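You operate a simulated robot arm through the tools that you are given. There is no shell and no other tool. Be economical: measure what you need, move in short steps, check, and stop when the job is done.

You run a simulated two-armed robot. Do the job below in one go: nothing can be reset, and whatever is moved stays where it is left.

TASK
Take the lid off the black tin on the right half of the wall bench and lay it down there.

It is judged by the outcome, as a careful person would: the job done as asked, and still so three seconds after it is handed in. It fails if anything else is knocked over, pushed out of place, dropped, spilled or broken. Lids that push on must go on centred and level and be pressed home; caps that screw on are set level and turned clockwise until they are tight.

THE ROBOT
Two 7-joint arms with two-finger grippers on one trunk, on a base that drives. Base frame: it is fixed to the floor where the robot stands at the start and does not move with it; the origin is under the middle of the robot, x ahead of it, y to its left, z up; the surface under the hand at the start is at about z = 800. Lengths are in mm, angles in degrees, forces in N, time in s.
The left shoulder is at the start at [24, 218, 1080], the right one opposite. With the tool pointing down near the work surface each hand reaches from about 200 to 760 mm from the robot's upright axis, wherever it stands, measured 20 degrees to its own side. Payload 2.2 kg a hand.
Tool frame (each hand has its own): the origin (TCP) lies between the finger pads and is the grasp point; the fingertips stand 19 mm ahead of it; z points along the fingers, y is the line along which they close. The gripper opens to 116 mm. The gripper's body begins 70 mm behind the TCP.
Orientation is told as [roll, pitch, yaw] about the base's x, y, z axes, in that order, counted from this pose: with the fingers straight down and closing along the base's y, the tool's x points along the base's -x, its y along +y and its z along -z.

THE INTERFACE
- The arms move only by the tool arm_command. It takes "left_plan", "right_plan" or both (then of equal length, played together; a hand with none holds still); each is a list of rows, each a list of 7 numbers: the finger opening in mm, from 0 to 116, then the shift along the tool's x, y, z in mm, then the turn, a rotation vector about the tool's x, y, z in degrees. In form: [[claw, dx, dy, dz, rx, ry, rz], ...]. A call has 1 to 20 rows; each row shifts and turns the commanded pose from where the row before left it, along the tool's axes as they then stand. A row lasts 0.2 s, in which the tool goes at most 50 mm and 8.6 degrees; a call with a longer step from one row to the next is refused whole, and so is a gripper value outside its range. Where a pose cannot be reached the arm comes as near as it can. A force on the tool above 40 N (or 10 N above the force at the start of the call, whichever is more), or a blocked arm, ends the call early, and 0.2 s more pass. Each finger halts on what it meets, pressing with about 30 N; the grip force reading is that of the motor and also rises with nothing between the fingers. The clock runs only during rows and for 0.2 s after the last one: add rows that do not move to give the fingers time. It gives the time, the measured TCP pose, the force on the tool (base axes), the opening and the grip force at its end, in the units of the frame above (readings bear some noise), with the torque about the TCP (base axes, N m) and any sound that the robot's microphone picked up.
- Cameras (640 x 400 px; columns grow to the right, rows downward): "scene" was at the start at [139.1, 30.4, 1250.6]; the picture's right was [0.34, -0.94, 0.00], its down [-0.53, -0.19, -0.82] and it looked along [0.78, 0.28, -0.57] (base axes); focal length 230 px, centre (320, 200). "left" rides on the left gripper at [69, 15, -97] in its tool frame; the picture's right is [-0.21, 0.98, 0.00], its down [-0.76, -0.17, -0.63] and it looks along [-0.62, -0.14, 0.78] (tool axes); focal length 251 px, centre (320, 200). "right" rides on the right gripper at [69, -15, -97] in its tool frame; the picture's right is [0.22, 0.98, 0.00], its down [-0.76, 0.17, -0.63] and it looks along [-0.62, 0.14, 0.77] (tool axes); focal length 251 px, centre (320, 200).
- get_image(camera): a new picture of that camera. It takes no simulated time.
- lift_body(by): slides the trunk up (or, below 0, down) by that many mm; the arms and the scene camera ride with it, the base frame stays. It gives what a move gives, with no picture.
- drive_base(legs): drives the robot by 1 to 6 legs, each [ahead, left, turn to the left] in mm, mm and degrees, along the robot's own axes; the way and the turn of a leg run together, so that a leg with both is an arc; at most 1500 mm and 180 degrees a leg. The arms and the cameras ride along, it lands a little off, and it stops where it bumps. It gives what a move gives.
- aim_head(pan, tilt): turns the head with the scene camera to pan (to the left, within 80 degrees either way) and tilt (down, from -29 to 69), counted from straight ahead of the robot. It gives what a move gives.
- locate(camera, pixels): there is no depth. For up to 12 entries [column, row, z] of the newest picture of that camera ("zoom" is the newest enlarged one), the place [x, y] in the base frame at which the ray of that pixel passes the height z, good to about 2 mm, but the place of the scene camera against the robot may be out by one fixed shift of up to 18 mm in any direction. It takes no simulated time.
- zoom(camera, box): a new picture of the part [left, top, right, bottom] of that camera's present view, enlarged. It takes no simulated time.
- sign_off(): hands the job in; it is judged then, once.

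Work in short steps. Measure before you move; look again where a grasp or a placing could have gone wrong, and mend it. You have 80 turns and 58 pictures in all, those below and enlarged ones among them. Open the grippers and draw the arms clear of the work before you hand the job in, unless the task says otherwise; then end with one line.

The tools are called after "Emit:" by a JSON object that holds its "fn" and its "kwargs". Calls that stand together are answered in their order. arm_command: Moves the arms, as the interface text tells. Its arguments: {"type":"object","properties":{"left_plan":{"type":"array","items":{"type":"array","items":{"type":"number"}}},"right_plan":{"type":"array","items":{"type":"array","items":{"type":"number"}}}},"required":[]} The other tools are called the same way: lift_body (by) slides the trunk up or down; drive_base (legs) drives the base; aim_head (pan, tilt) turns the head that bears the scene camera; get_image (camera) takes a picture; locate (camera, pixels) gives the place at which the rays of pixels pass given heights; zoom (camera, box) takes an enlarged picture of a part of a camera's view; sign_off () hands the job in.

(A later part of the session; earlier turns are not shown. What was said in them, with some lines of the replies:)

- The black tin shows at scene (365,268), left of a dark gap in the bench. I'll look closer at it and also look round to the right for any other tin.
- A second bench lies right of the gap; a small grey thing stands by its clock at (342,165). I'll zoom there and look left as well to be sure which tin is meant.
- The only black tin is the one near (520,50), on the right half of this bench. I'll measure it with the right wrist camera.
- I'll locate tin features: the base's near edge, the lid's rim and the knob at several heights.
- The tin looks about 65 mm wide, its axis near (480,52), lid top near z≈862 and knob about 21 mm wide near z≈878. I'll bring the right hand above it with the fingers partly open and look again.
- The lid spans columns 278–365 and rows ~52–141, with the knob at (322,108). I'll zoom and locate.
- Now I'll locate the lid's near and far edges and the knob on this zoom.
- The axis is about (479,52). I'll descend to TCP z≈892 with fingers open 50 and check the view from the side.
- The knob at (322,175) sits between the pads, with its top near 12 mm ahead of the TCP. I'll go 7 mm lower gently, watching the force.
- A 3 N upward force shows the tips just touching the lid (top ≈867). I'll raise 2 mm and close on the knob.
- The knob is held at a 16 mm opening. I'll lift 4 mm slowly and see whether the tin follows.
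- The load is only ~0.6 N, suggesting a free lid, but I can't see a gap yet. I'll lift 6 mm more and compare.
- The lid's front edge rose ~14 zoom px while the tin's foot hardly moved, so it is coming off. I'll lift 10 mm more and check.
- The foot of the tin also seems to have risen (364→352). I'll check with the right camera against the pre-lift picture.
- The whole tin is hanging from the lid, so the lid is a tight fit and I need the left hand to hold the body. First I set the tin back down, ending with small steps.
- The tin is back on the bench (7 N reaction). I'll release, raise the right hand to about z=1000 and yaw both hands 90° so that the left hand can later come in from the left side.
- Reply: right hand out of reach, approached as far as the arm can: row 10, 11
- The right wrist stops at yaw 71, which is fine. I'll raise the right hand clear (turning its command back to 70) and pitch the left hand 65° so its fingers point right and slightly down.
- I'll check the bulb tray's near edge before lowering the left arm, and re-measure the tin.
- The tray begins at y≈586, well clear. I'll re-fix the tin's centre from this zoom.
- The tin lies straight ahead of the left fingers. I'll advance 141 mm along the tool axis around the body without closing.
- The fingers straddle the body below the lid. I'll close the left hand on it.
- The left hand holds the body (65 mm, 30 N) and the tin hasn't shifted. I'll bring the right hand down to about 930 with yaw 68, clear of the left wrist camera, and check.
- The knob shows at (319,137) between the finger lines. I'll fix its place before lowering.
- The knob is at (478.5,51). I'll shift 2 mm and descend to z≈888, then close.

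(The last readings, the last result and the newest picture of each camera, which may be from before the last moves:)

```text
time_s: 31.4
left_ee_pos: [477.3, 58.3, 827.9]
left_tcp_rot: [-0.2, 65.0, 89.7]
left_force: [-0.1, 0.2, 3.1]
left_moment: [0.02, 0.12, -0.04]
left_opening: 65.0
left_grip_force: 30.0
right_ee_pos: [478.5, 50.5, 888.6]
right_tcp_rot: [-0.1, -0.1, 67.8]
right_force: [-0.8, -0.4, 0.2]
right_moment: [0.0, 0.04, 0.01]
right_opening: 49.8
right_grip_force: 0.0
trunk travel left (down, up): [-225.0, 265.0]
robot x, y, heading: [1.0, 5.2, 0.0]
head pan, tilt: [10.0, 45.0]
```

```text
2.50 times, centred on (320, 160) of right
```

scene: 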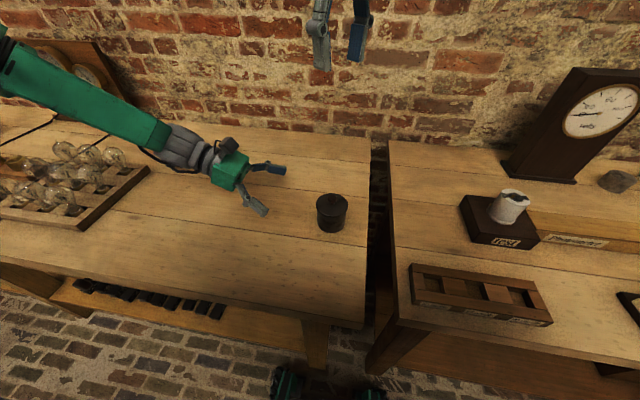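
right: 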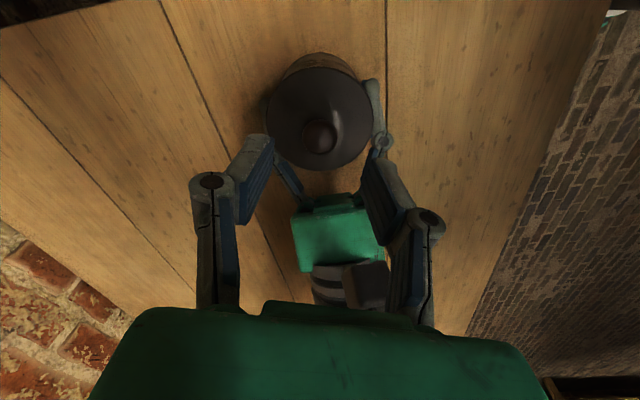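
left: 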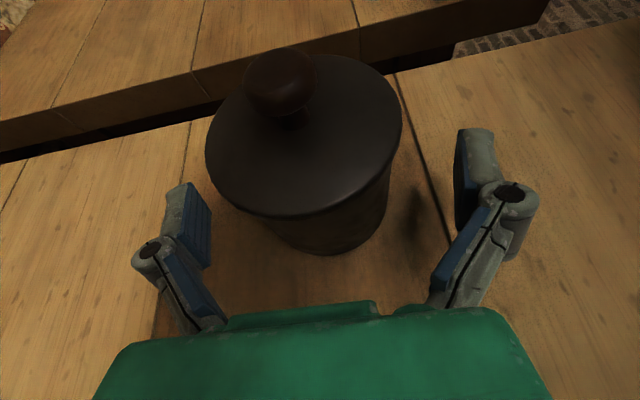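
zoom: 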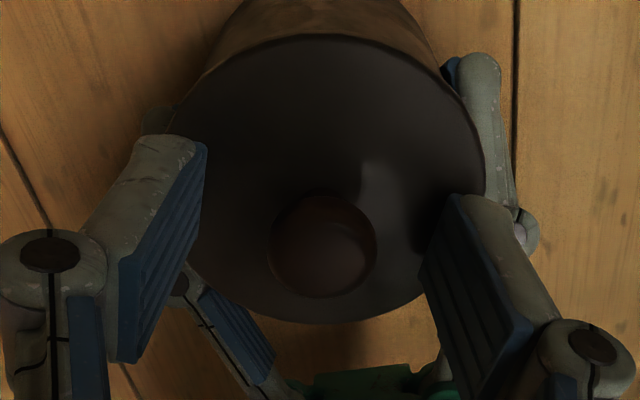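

The knob is centred. I'll lower 1 mm more, close, and then pull up slowly while the left hand holds the body.

Emit:
{"fn": "arm_command", "kwargs": {"right_plan": [[40, 0, 0, 1, 0, 0, 0], [25, 0, 0, 0, 0, 0, 0], [15, 0, 0, 0, 0, 0, 0], [8, 0, 0, 0, 0, 0, 0], [8, 0, 0, 0, 0, 0, 0]]}}

Emit:
{"fn": "arm_command", "kwargs": {"right_plan": [[8, 0, 0, -1, 0, 0, 0], [8, 0, 0, -1, 0, 0, 0], [8, 0, 0, -1, 0, 0, 0], [8, 0, 0, -1, 0, 0, 0], [8, 0, 0, -1, 0, 0, 0], [8, 0, 0, -1, 0, 0, 0], [8, 0, 0, 0, 0, 0, 0]]}}

Emit:
{"fn": "zoom", "kwargs": {"camera": "scene", "box": [270, 160, 398, 240]}}

```text
time_s: 32.6
left_ee_pos: [478.7, 58.5, 826.5]
left_tcp_rot: [-0.3, 65.0, 89.8]
left_force: [1.5, 0.8, 3.1]
left_moment: [-0.02, 0.11, -0.02]
left_opening: 65.1
left_grip_force: 30.3
right_ee_pos: [479.7, 50.9, 887.4]
right_tcp_rot: [-0.1, -0.1, 67.9]
right_force: [-0.3, -0.2, -1.3]
right_moment: [0.01, 0.01, 0.03]
right_opening: 15.8
right_grip_force: 29.7
trunk travel left (down, up): [-225.0, 265.0]
robot x, y, heading: [0.1, 1.8, 0.0]
head pan, tilt: [10.0, 45.0]
heard: snap
```

```text
time_s: 34.2
left_ee_pos: [478.8, 57.6, 826.2]
left_tcp_rot: [-0.3, 65.1, 89.7]
left_force: [0.8, 0.6, 2.2]
left_moment: [-0.04, 0.08, -0.05]
left_opening: 64.8
left_grip_force: 29.8
right_ee_pos: [478.6, 51.8, 892.7]
right_tcp_rot: [-0.1, -0.2, 67.9]
right_force: [0.7, 0.7, 0.6]
right_moment: [0.0, 0.0, -0.01]
right_opening: 15.7
right_grip_force: 30.1
trunk travel left (down, up): [-225.0, 265.0]
robot x, y, heading: [0.6, 1.2, 0.0]
head pan, tilt: [10.0, 45.0]
```

```text
5.00 times, centred on (334, 200) of scene
```

zoom: 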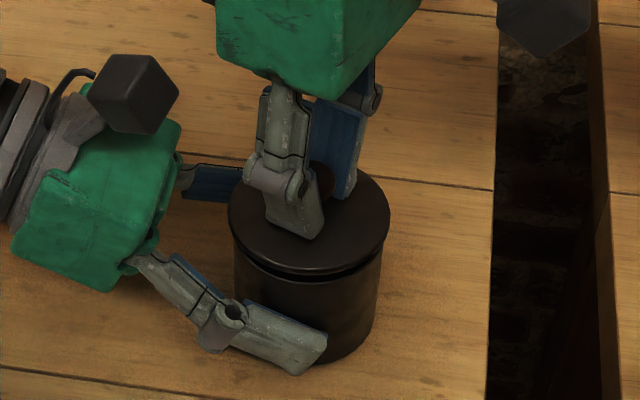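

A snap and a clear gap under the lid: it is off. I'll lift it 70 mm, then open and withdraw the left hand back along its approach.

Emit:
{"fn": "arm_command", "kwargs": {"right_plan": [[8, 0, 0, -5, 0, 0, 0], [8, 0, 0, -10, 0, 0, 0], [8, 0, 0, -20, 0, 0, 0], [8, 0, 0, -25, 0, 0, 0], [8, 0, 0, -25, 0, 0, 0], [8, 0, 0, -15, 0, 0, 0], [8, 0, 0, 0, 0, 0, 0]]}}

Emit:
{"fn": "arm_command", "kwargs": {"left_plan": [[72, 0, 0, 0, 0, 0, 0], [95, 0, 0, 0, 0, 0, 0], [116, 0, 0, 0, 0, 0, 0], [116, 0, 0, 0, 0, 0, 0], [116, 0, 0, -20, 0, 0, 0], [116, 0, 0, -40, 0, 0, 0], [116, 0, 0, -40, 0, 0, 0], [116, 0, 0, -40, 0, 0, 0], [116, 0, 0, -40, 0, 0, 0], [116, 0, 0, -40, 0, 0, 0], [116, 0, 0, -40, 0, 0, 0], [116, 15, 0, -40, 0, 0, 0], [116, 15, 0, -40, 0, 0, 0], [116, 15, 0, -30, 0, 0, 0], [116, 0, 0, 0, 0, 0, 0]]}}

Emit:
{"fn": "get_image", "kwargs": {"camera": "scene"}}

Emit:
{"fn": "get_image", "kwargs": {"camera": "right"}}

```text
time_s: 35.8
left_ee_pos: [478.9, 58.1, 826.7]
left_tcp_rot: [-0.3, 65.0, 89.8]
left_force: [-0.8, 1.6, 1.5]
left_moment: [0.01, 0.06, -0.06]
left_opening: 64.8
left_grip_force: 29.8
right_ee_pos: [480.2, 51.5, 993.3]
right_tcp_rot: [-0.1, -0.2, 67.9]
right_force: [0.5, -0.1, -0.3]
right_moment: [0.03, 0.0, -0.01]
right_opening: 15.4
right_grip_force: 30.3
trunk travel left (down, up): [-225.0, 265.0]
robot x, y, heading: [5.4, 1.1, 0.1]
head pan, tilt: [10.0, 45.0]
```

```text
time_s: 39.0
left_ee_pos: [476.9, 374.3, 1023.9]
left_tcp_rot: [-0.2, 65.0, 89.9]
left_force: [0.6, -0.4, 0.9]
left_moment: [-0.02, 0.01, 0.0]
left_opening: 116.2
left_grip_force: 0.1
right_ee_pos: [479.9, 50.5, 992.3]
right_tcp_rot: [0.0, -0.1, 67.9]
right_force: [0.3, -0.5, -0.5]
right_moment: [-0.03, -0.01, -0.03]
right_opening: 15.1
right_grip_force: 30.1
trunk travel left (down, up): [-225.0, 265.0]
robot x, y, heading: [-2.0, -2.8, -0.1]
head pan, tilt: [10.0, 45.0]
```

```text
20 pictures are left
```

scene: 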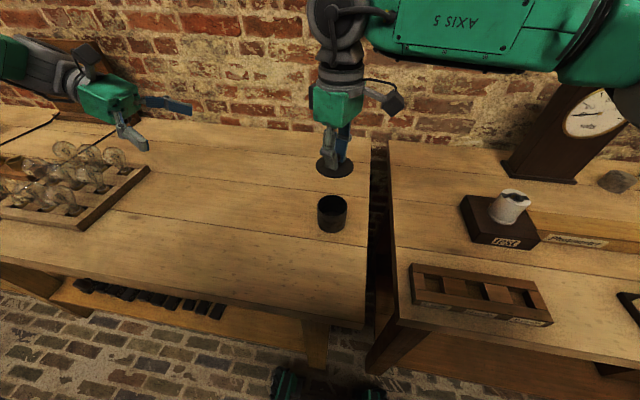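

```text
19 pictures are left
```

right: 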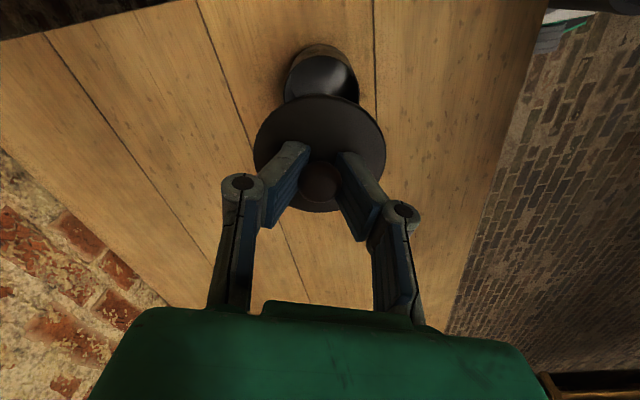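

The tin stands open at (331,212) and the lid hangs level in the right hand. I'll turn back to yaw 20 and carry the lid 140 mm left, over bare bench.

Emit:
{"fn": "arm_command", "kwargs": {"right_plan": [[8, 0, 0, 0, 0, 0, 8], [8, 0, 0, 0, 0, 0, 8], [8, 0, 0, 0, 0, 0, 8], [8, 0, 0, 0, 0, 0, 8], [8, 0, 0, 0, 0, 0, 8], [8, 0, 0, 0, 0, 0, 8], [8, -8, 22, 0, 0, 0, 0], [8, -8, 22, 0, 0, 0, 0], [8, -8, 22, 0, 0, 0, 0], [8, -8, 22, 0, 0, 0, 0], [8, -8, 22, 0, 0, 0, 0], [8, -8, 22, 0, 0, 0, 0], [8, 0, 0, 0, 0, 0, 0]]}}

Emit:
{"fn": "get_image", "kwargs": {"camera": "scene"}}

Emit:
{"fn": "get_image", "kwargs": {"camera": "right"}}

```text
time_s: 41.8
left_ee_pos: [478.0, 374.5, 1023.4]
left_tcp_rot: [-0.1, 64.9, 89.9]
left_force: [-0.4, -0.1, 0.6]
left_moment: [0.05, 0.0, 0.0]
left_opening: 116.0
left_grip_force: 0.0
right_ee_pos: [482.2, 187.4, 993.9]
right_tcp_rot: [0.0, -0.2, 19.9]
right_force: [0.1, 0.7, -0.6]
right_moment: [0.02, 0.01, 0.02]
right_opening: 14.8
right_grip_force: 30.2
right hand out of reach, approached as far as the arm can: row 12
trunk travel left (down, up): [-225.0, 265.0]
robot x, y, heading: [1.1, -0.7, -0.2]
head pan, tilt: [10.0, 45.0]
```

```text
18 pictures are left
```

scene: 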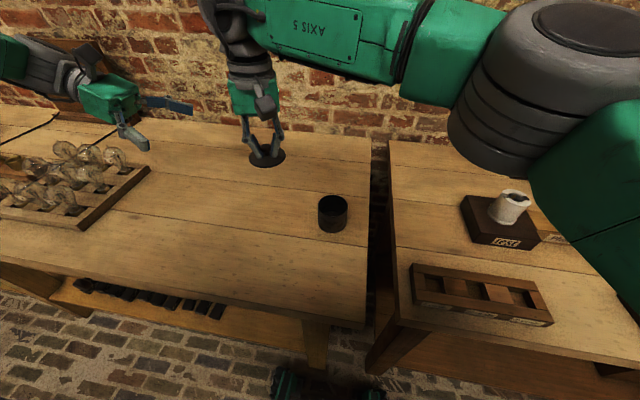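

```text
17 pictures are left
```

right: 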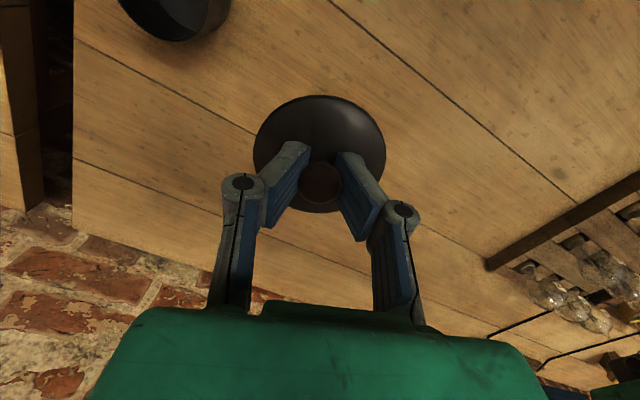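

The arm is at its reach limit, so I'll step back 12 mm and lower to about z=845 above the clear bench.

Emit:
{"fn": "arm_command", "kwargs": {"right_plan": [[8, 4, -11, 0, 0, 0, 0], [8, 0, 0, 30, 0, 0, 0], [8, 0, 0, 40, 0, 0, 0], [8, 0, 0, 40, 0, 0, 0], [8, 0, 0, 28, 0, 0, 0], [8, 0, 0, 10, 0, 0, 0], [8, 0, 0, 0, 0, 0, 0]]}}

Emit:
{"fn": "zoom", "kwargs": {"camera": "scene", "box": [190, 120, 382, 240]}}

```text
time_s: 43.4
left_ee_pos: [477.5, 374.7, 1025.1]
left_tcp_rot: [-0.1, 65.0, 89.9]
left_force: [0.2, -0.1, -0.3]
left_moment: [0.02, -0.04, 0.02]
left_opening: 116.0
left_grip_force: 0.0
right_ee_pos: [482.2, 174.7, 847.7]
right_tcp_rot: [0.0, 0.0, 20.0]
right_force: [0.2, -0.6, -0.5]
right_moment: [0.0, 0.0, -0.01]
right_opening: 14.8
right_grip_force: 30.0
trunk travel left (down, up): [-225.0, 265.0]
robot x, y, heading: [-3.3, -0.3, 0.0]
head pan, tilt: [10.0, 45.0]
```

```text
3.33 times, centred on (286, 180) of scene
```

zoom: 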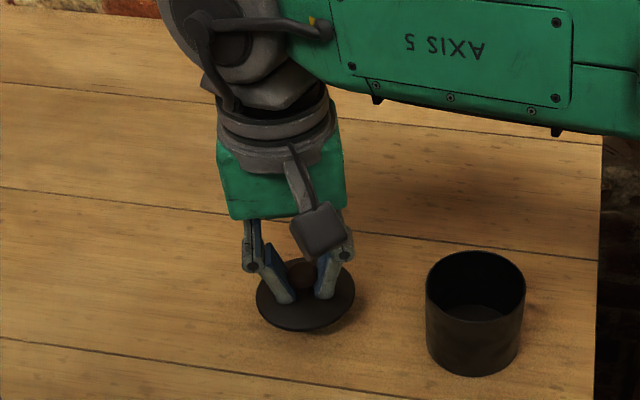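

The lid hovers just above bare wood. I'll lower in 2 mm steps until the force shows contact.

Emit:
{"fn": "arm_command", "kwargs": {"right_plan": [[8, 0, 0, 3, 0, 0, 0], [8, 0, 0, 3, 0, 0, 0], [8, 0, 0, 2, 0, 0, 0], [8, 0, 0, 2, 0, 0, 0], [8, 0, 0, 0, 0, 0, 0]]}}

Emit:
{"fn": "zoom", "kwargs": {"camera": "scene", "box": [232, 170, 328, 230]}}

```text
time_s: 44.6
left_ee_pos: [477.7, 374.0, 1024.0]
left_tcp_rot: [-0.2, 65.0, 89.7]
left_force: [0.7, 0.3, 0.0]
left_moment: [0.01, 0.0, 0.04]
left_opening: 115.9
left_grip_force: 0.1
right_ee_pos: [482.4, 176.3, 835.1]
right_tcp_rot: [-0.1, -0.1, 19.8]
right_force: [-0.3, 0.3, 0.5]
right_moment: [-0.01, -0.05, 0.03]
right_opening: 14.4
right_grip_force: 29.5
trunk travel left (down, up): [-225.0, 265.0]
robot x, y, heading: [0.7, -1.6, -0.2]
head pan, tilt: [10.0, 45.0]
```

```text
6.67 times, centred on (280, 200) of scene
```

zoom: 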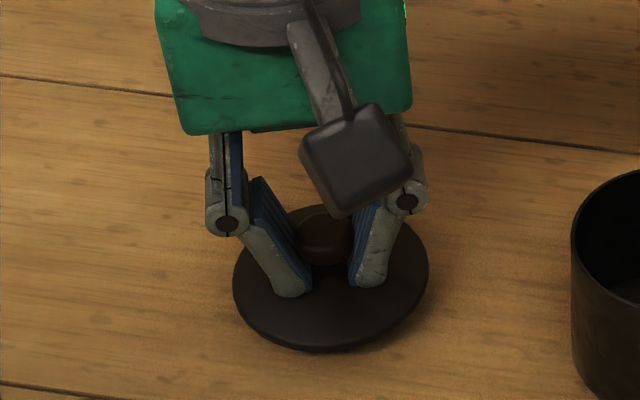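

No contact yet at 835. I'll go on in 1.5 mm steps.

Emit:
{"fn": "arm_command", "kwargs": {"right_plan": [[8, 0, 0, 1.5, 0, 0, 0], [8, 0, 0, 1.5, 0, 0, 0], [8, 0, 0, 1.5, 0, 0, 0], [8, 0, 0, 0, 0, 0, 0]]}}

```text
time_s: 45.6
left_ee_pos: [476.2, 373.9, 1024.1]
left_tcp_rot: [-0.3, 65.0, 89.8]
left_force: [0.6, -0.9, 0.3]
left_moment: [-0.02, 0.0, 0.01]
left_opening: 116.1
left_grip_force: 0.0
right_ee_pos: [481.3, 176.3, 832.6]
right_tcp_rot: [0.0, -0.2, 20.0]
right_force: [0.8, 1.5, 6.5]
right_moment: [-0.04, 0.02, -0.02]
right_opening: 14.6
right_grip_force: 29.9
trunk travel left (down, up): [-225.0, 265.0]
robot x, y, heading: [-1.5, 0.7, 0.1]
head pan, tilt: [10.0, 45.0]
```

Contact: 6.5 N upward at 832.6. I'll open, wait a moment, and raise straight up.

Emit:
{"fn": "arm_command", "kwargs": {"right_plan": [[20, 0, 0, -0.5, 0, 0, 0], [35, 0, 0, 0, 0, 0, 0], [55, 0, 0, 0, 0, 0, 0], [55, 0, 0, 0, 0, 0, 0], [55, 0, 0, -15, 0, 0, 0], [55, 0, 0, -35, 0, 0, 0], [55, 0, 0, -45, 0, 0, 0], [55, 0, 0, -45, 0, 0, 0], [55, 0, 0, -45, 0, 0, 0], [55, 0, 0, 0, 0, 0, 0]]}}

Emit:
{"fn": "zoom", "kwargs": {"camera": "scene", "box": [190, 120, 382, 240]}}

```text
time_s: 47.8
left_ee_pos: [477.6, 373.9, 1024.2]
left_tcp_rot: [-0.1, 65.0, 90.0]
left_force: [-0.3, 0.8, 0.0]
left_moment: [-0.01, 0.0, -0.01]
left_opening: 115.8
left_grip_force: 0.1
right_ee_pos: [482.5, 177.4, 1017.7]
right_tcp_rot: [0.1, -0.1, 20.1]
right_force: [-0.6, 0.1, -0.3]
right_moment: [0.0, 0.01, 0.03]
right_opening: 55.3
right_grip_force: 0.0
trunk travel left (down, up): [-225.0, 265.0]
robot x, y, heading: [1.7, -2.5, -0.2]
head pan, tilt: [10.0, 45.0]
```

```text
3.33 times, centred on (286, 180) of scene
```

zoom: 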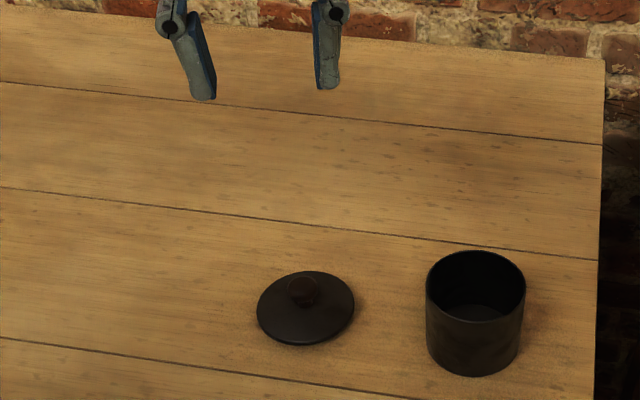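

The lid lies flat beside the upright, open tin. I'll open both grippers fully and draw the arms up and clear, then take a final look.

Emit:
{"fn": "arm_command", "kwargs": {"right_plan": [[80, 0, 0, -30, 0, 0, 0], [116, 10, -25, -30, 0, 0, 0], [116, 30, -30, 0, 0, 0, 0], [116, 35, -30, 0, 0, 0, 0], [116, 35, -30, 0, 0, 0, 0], [116, 0, 0, 0, 0, 0, 0]], "left_plan": [[116, 30, 0, 0, 0, 0, 0], [116, 30, 0, 0, 0, 0, 0], [116, 30, 0, 0, 0, 0, 0], [116, 20, 0, 0, 0, 0, 0], [116, 0, 0, 0, 0, 0, 0], [116, 0, 0, 0, 0, 0, 0]]}}

Emit:
{"fn": "get_image", "kwargs": {"camera": "scene"}}

```text
time_s: 49.2
left_ee_pos: [476.7, 329.7, 1122.4]
left_tcp_rot: [-0.2, 65.0, 89.9]
left_force: [0.4, -0.8, -0.1]
left_moment: [0.02, -0.03, -0.01]
left_opening: 115.9
left_grip_force: 0.1
right_ee_pos: [415.7, 31.7, 1076.3]
right_tcp_rot: [-0.1, -0.1, 20.0]
right_force: [0.1, 0.4, 0.2]
right_moment: [-0.01, -0.02, 0.02]
right_opening: 115.9
right_grip_force: 0.1
trunk travel left (down, up): [-225.0, 265.0]
robot x, y, heading: [0.6, -0.5, 0.3]
head pan, tilt: [10.0, 45.0]
```

```text
13 pictures are left
```

scene: 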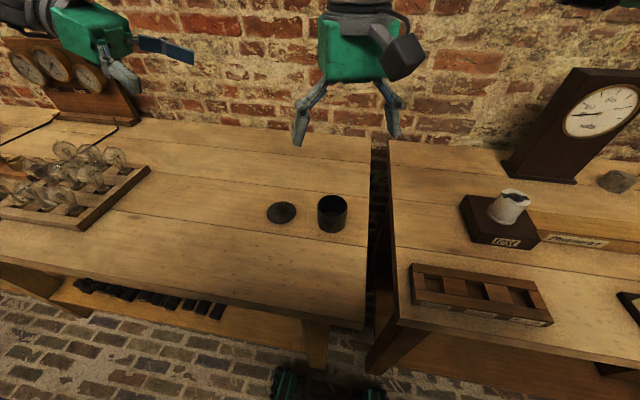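

The lid lies at (281,212), the tin stands upright at (332,212), nothing else has moved and both arms are clear. I hand it in.

Emit:
{"fn": "sign_off", "kwargs": {}}

```text
The job is handed in.
```

The lid is off the black tin and lies flat beside it on the right half of the wall bench; the tin is upright where it was, and nothing else was moved.
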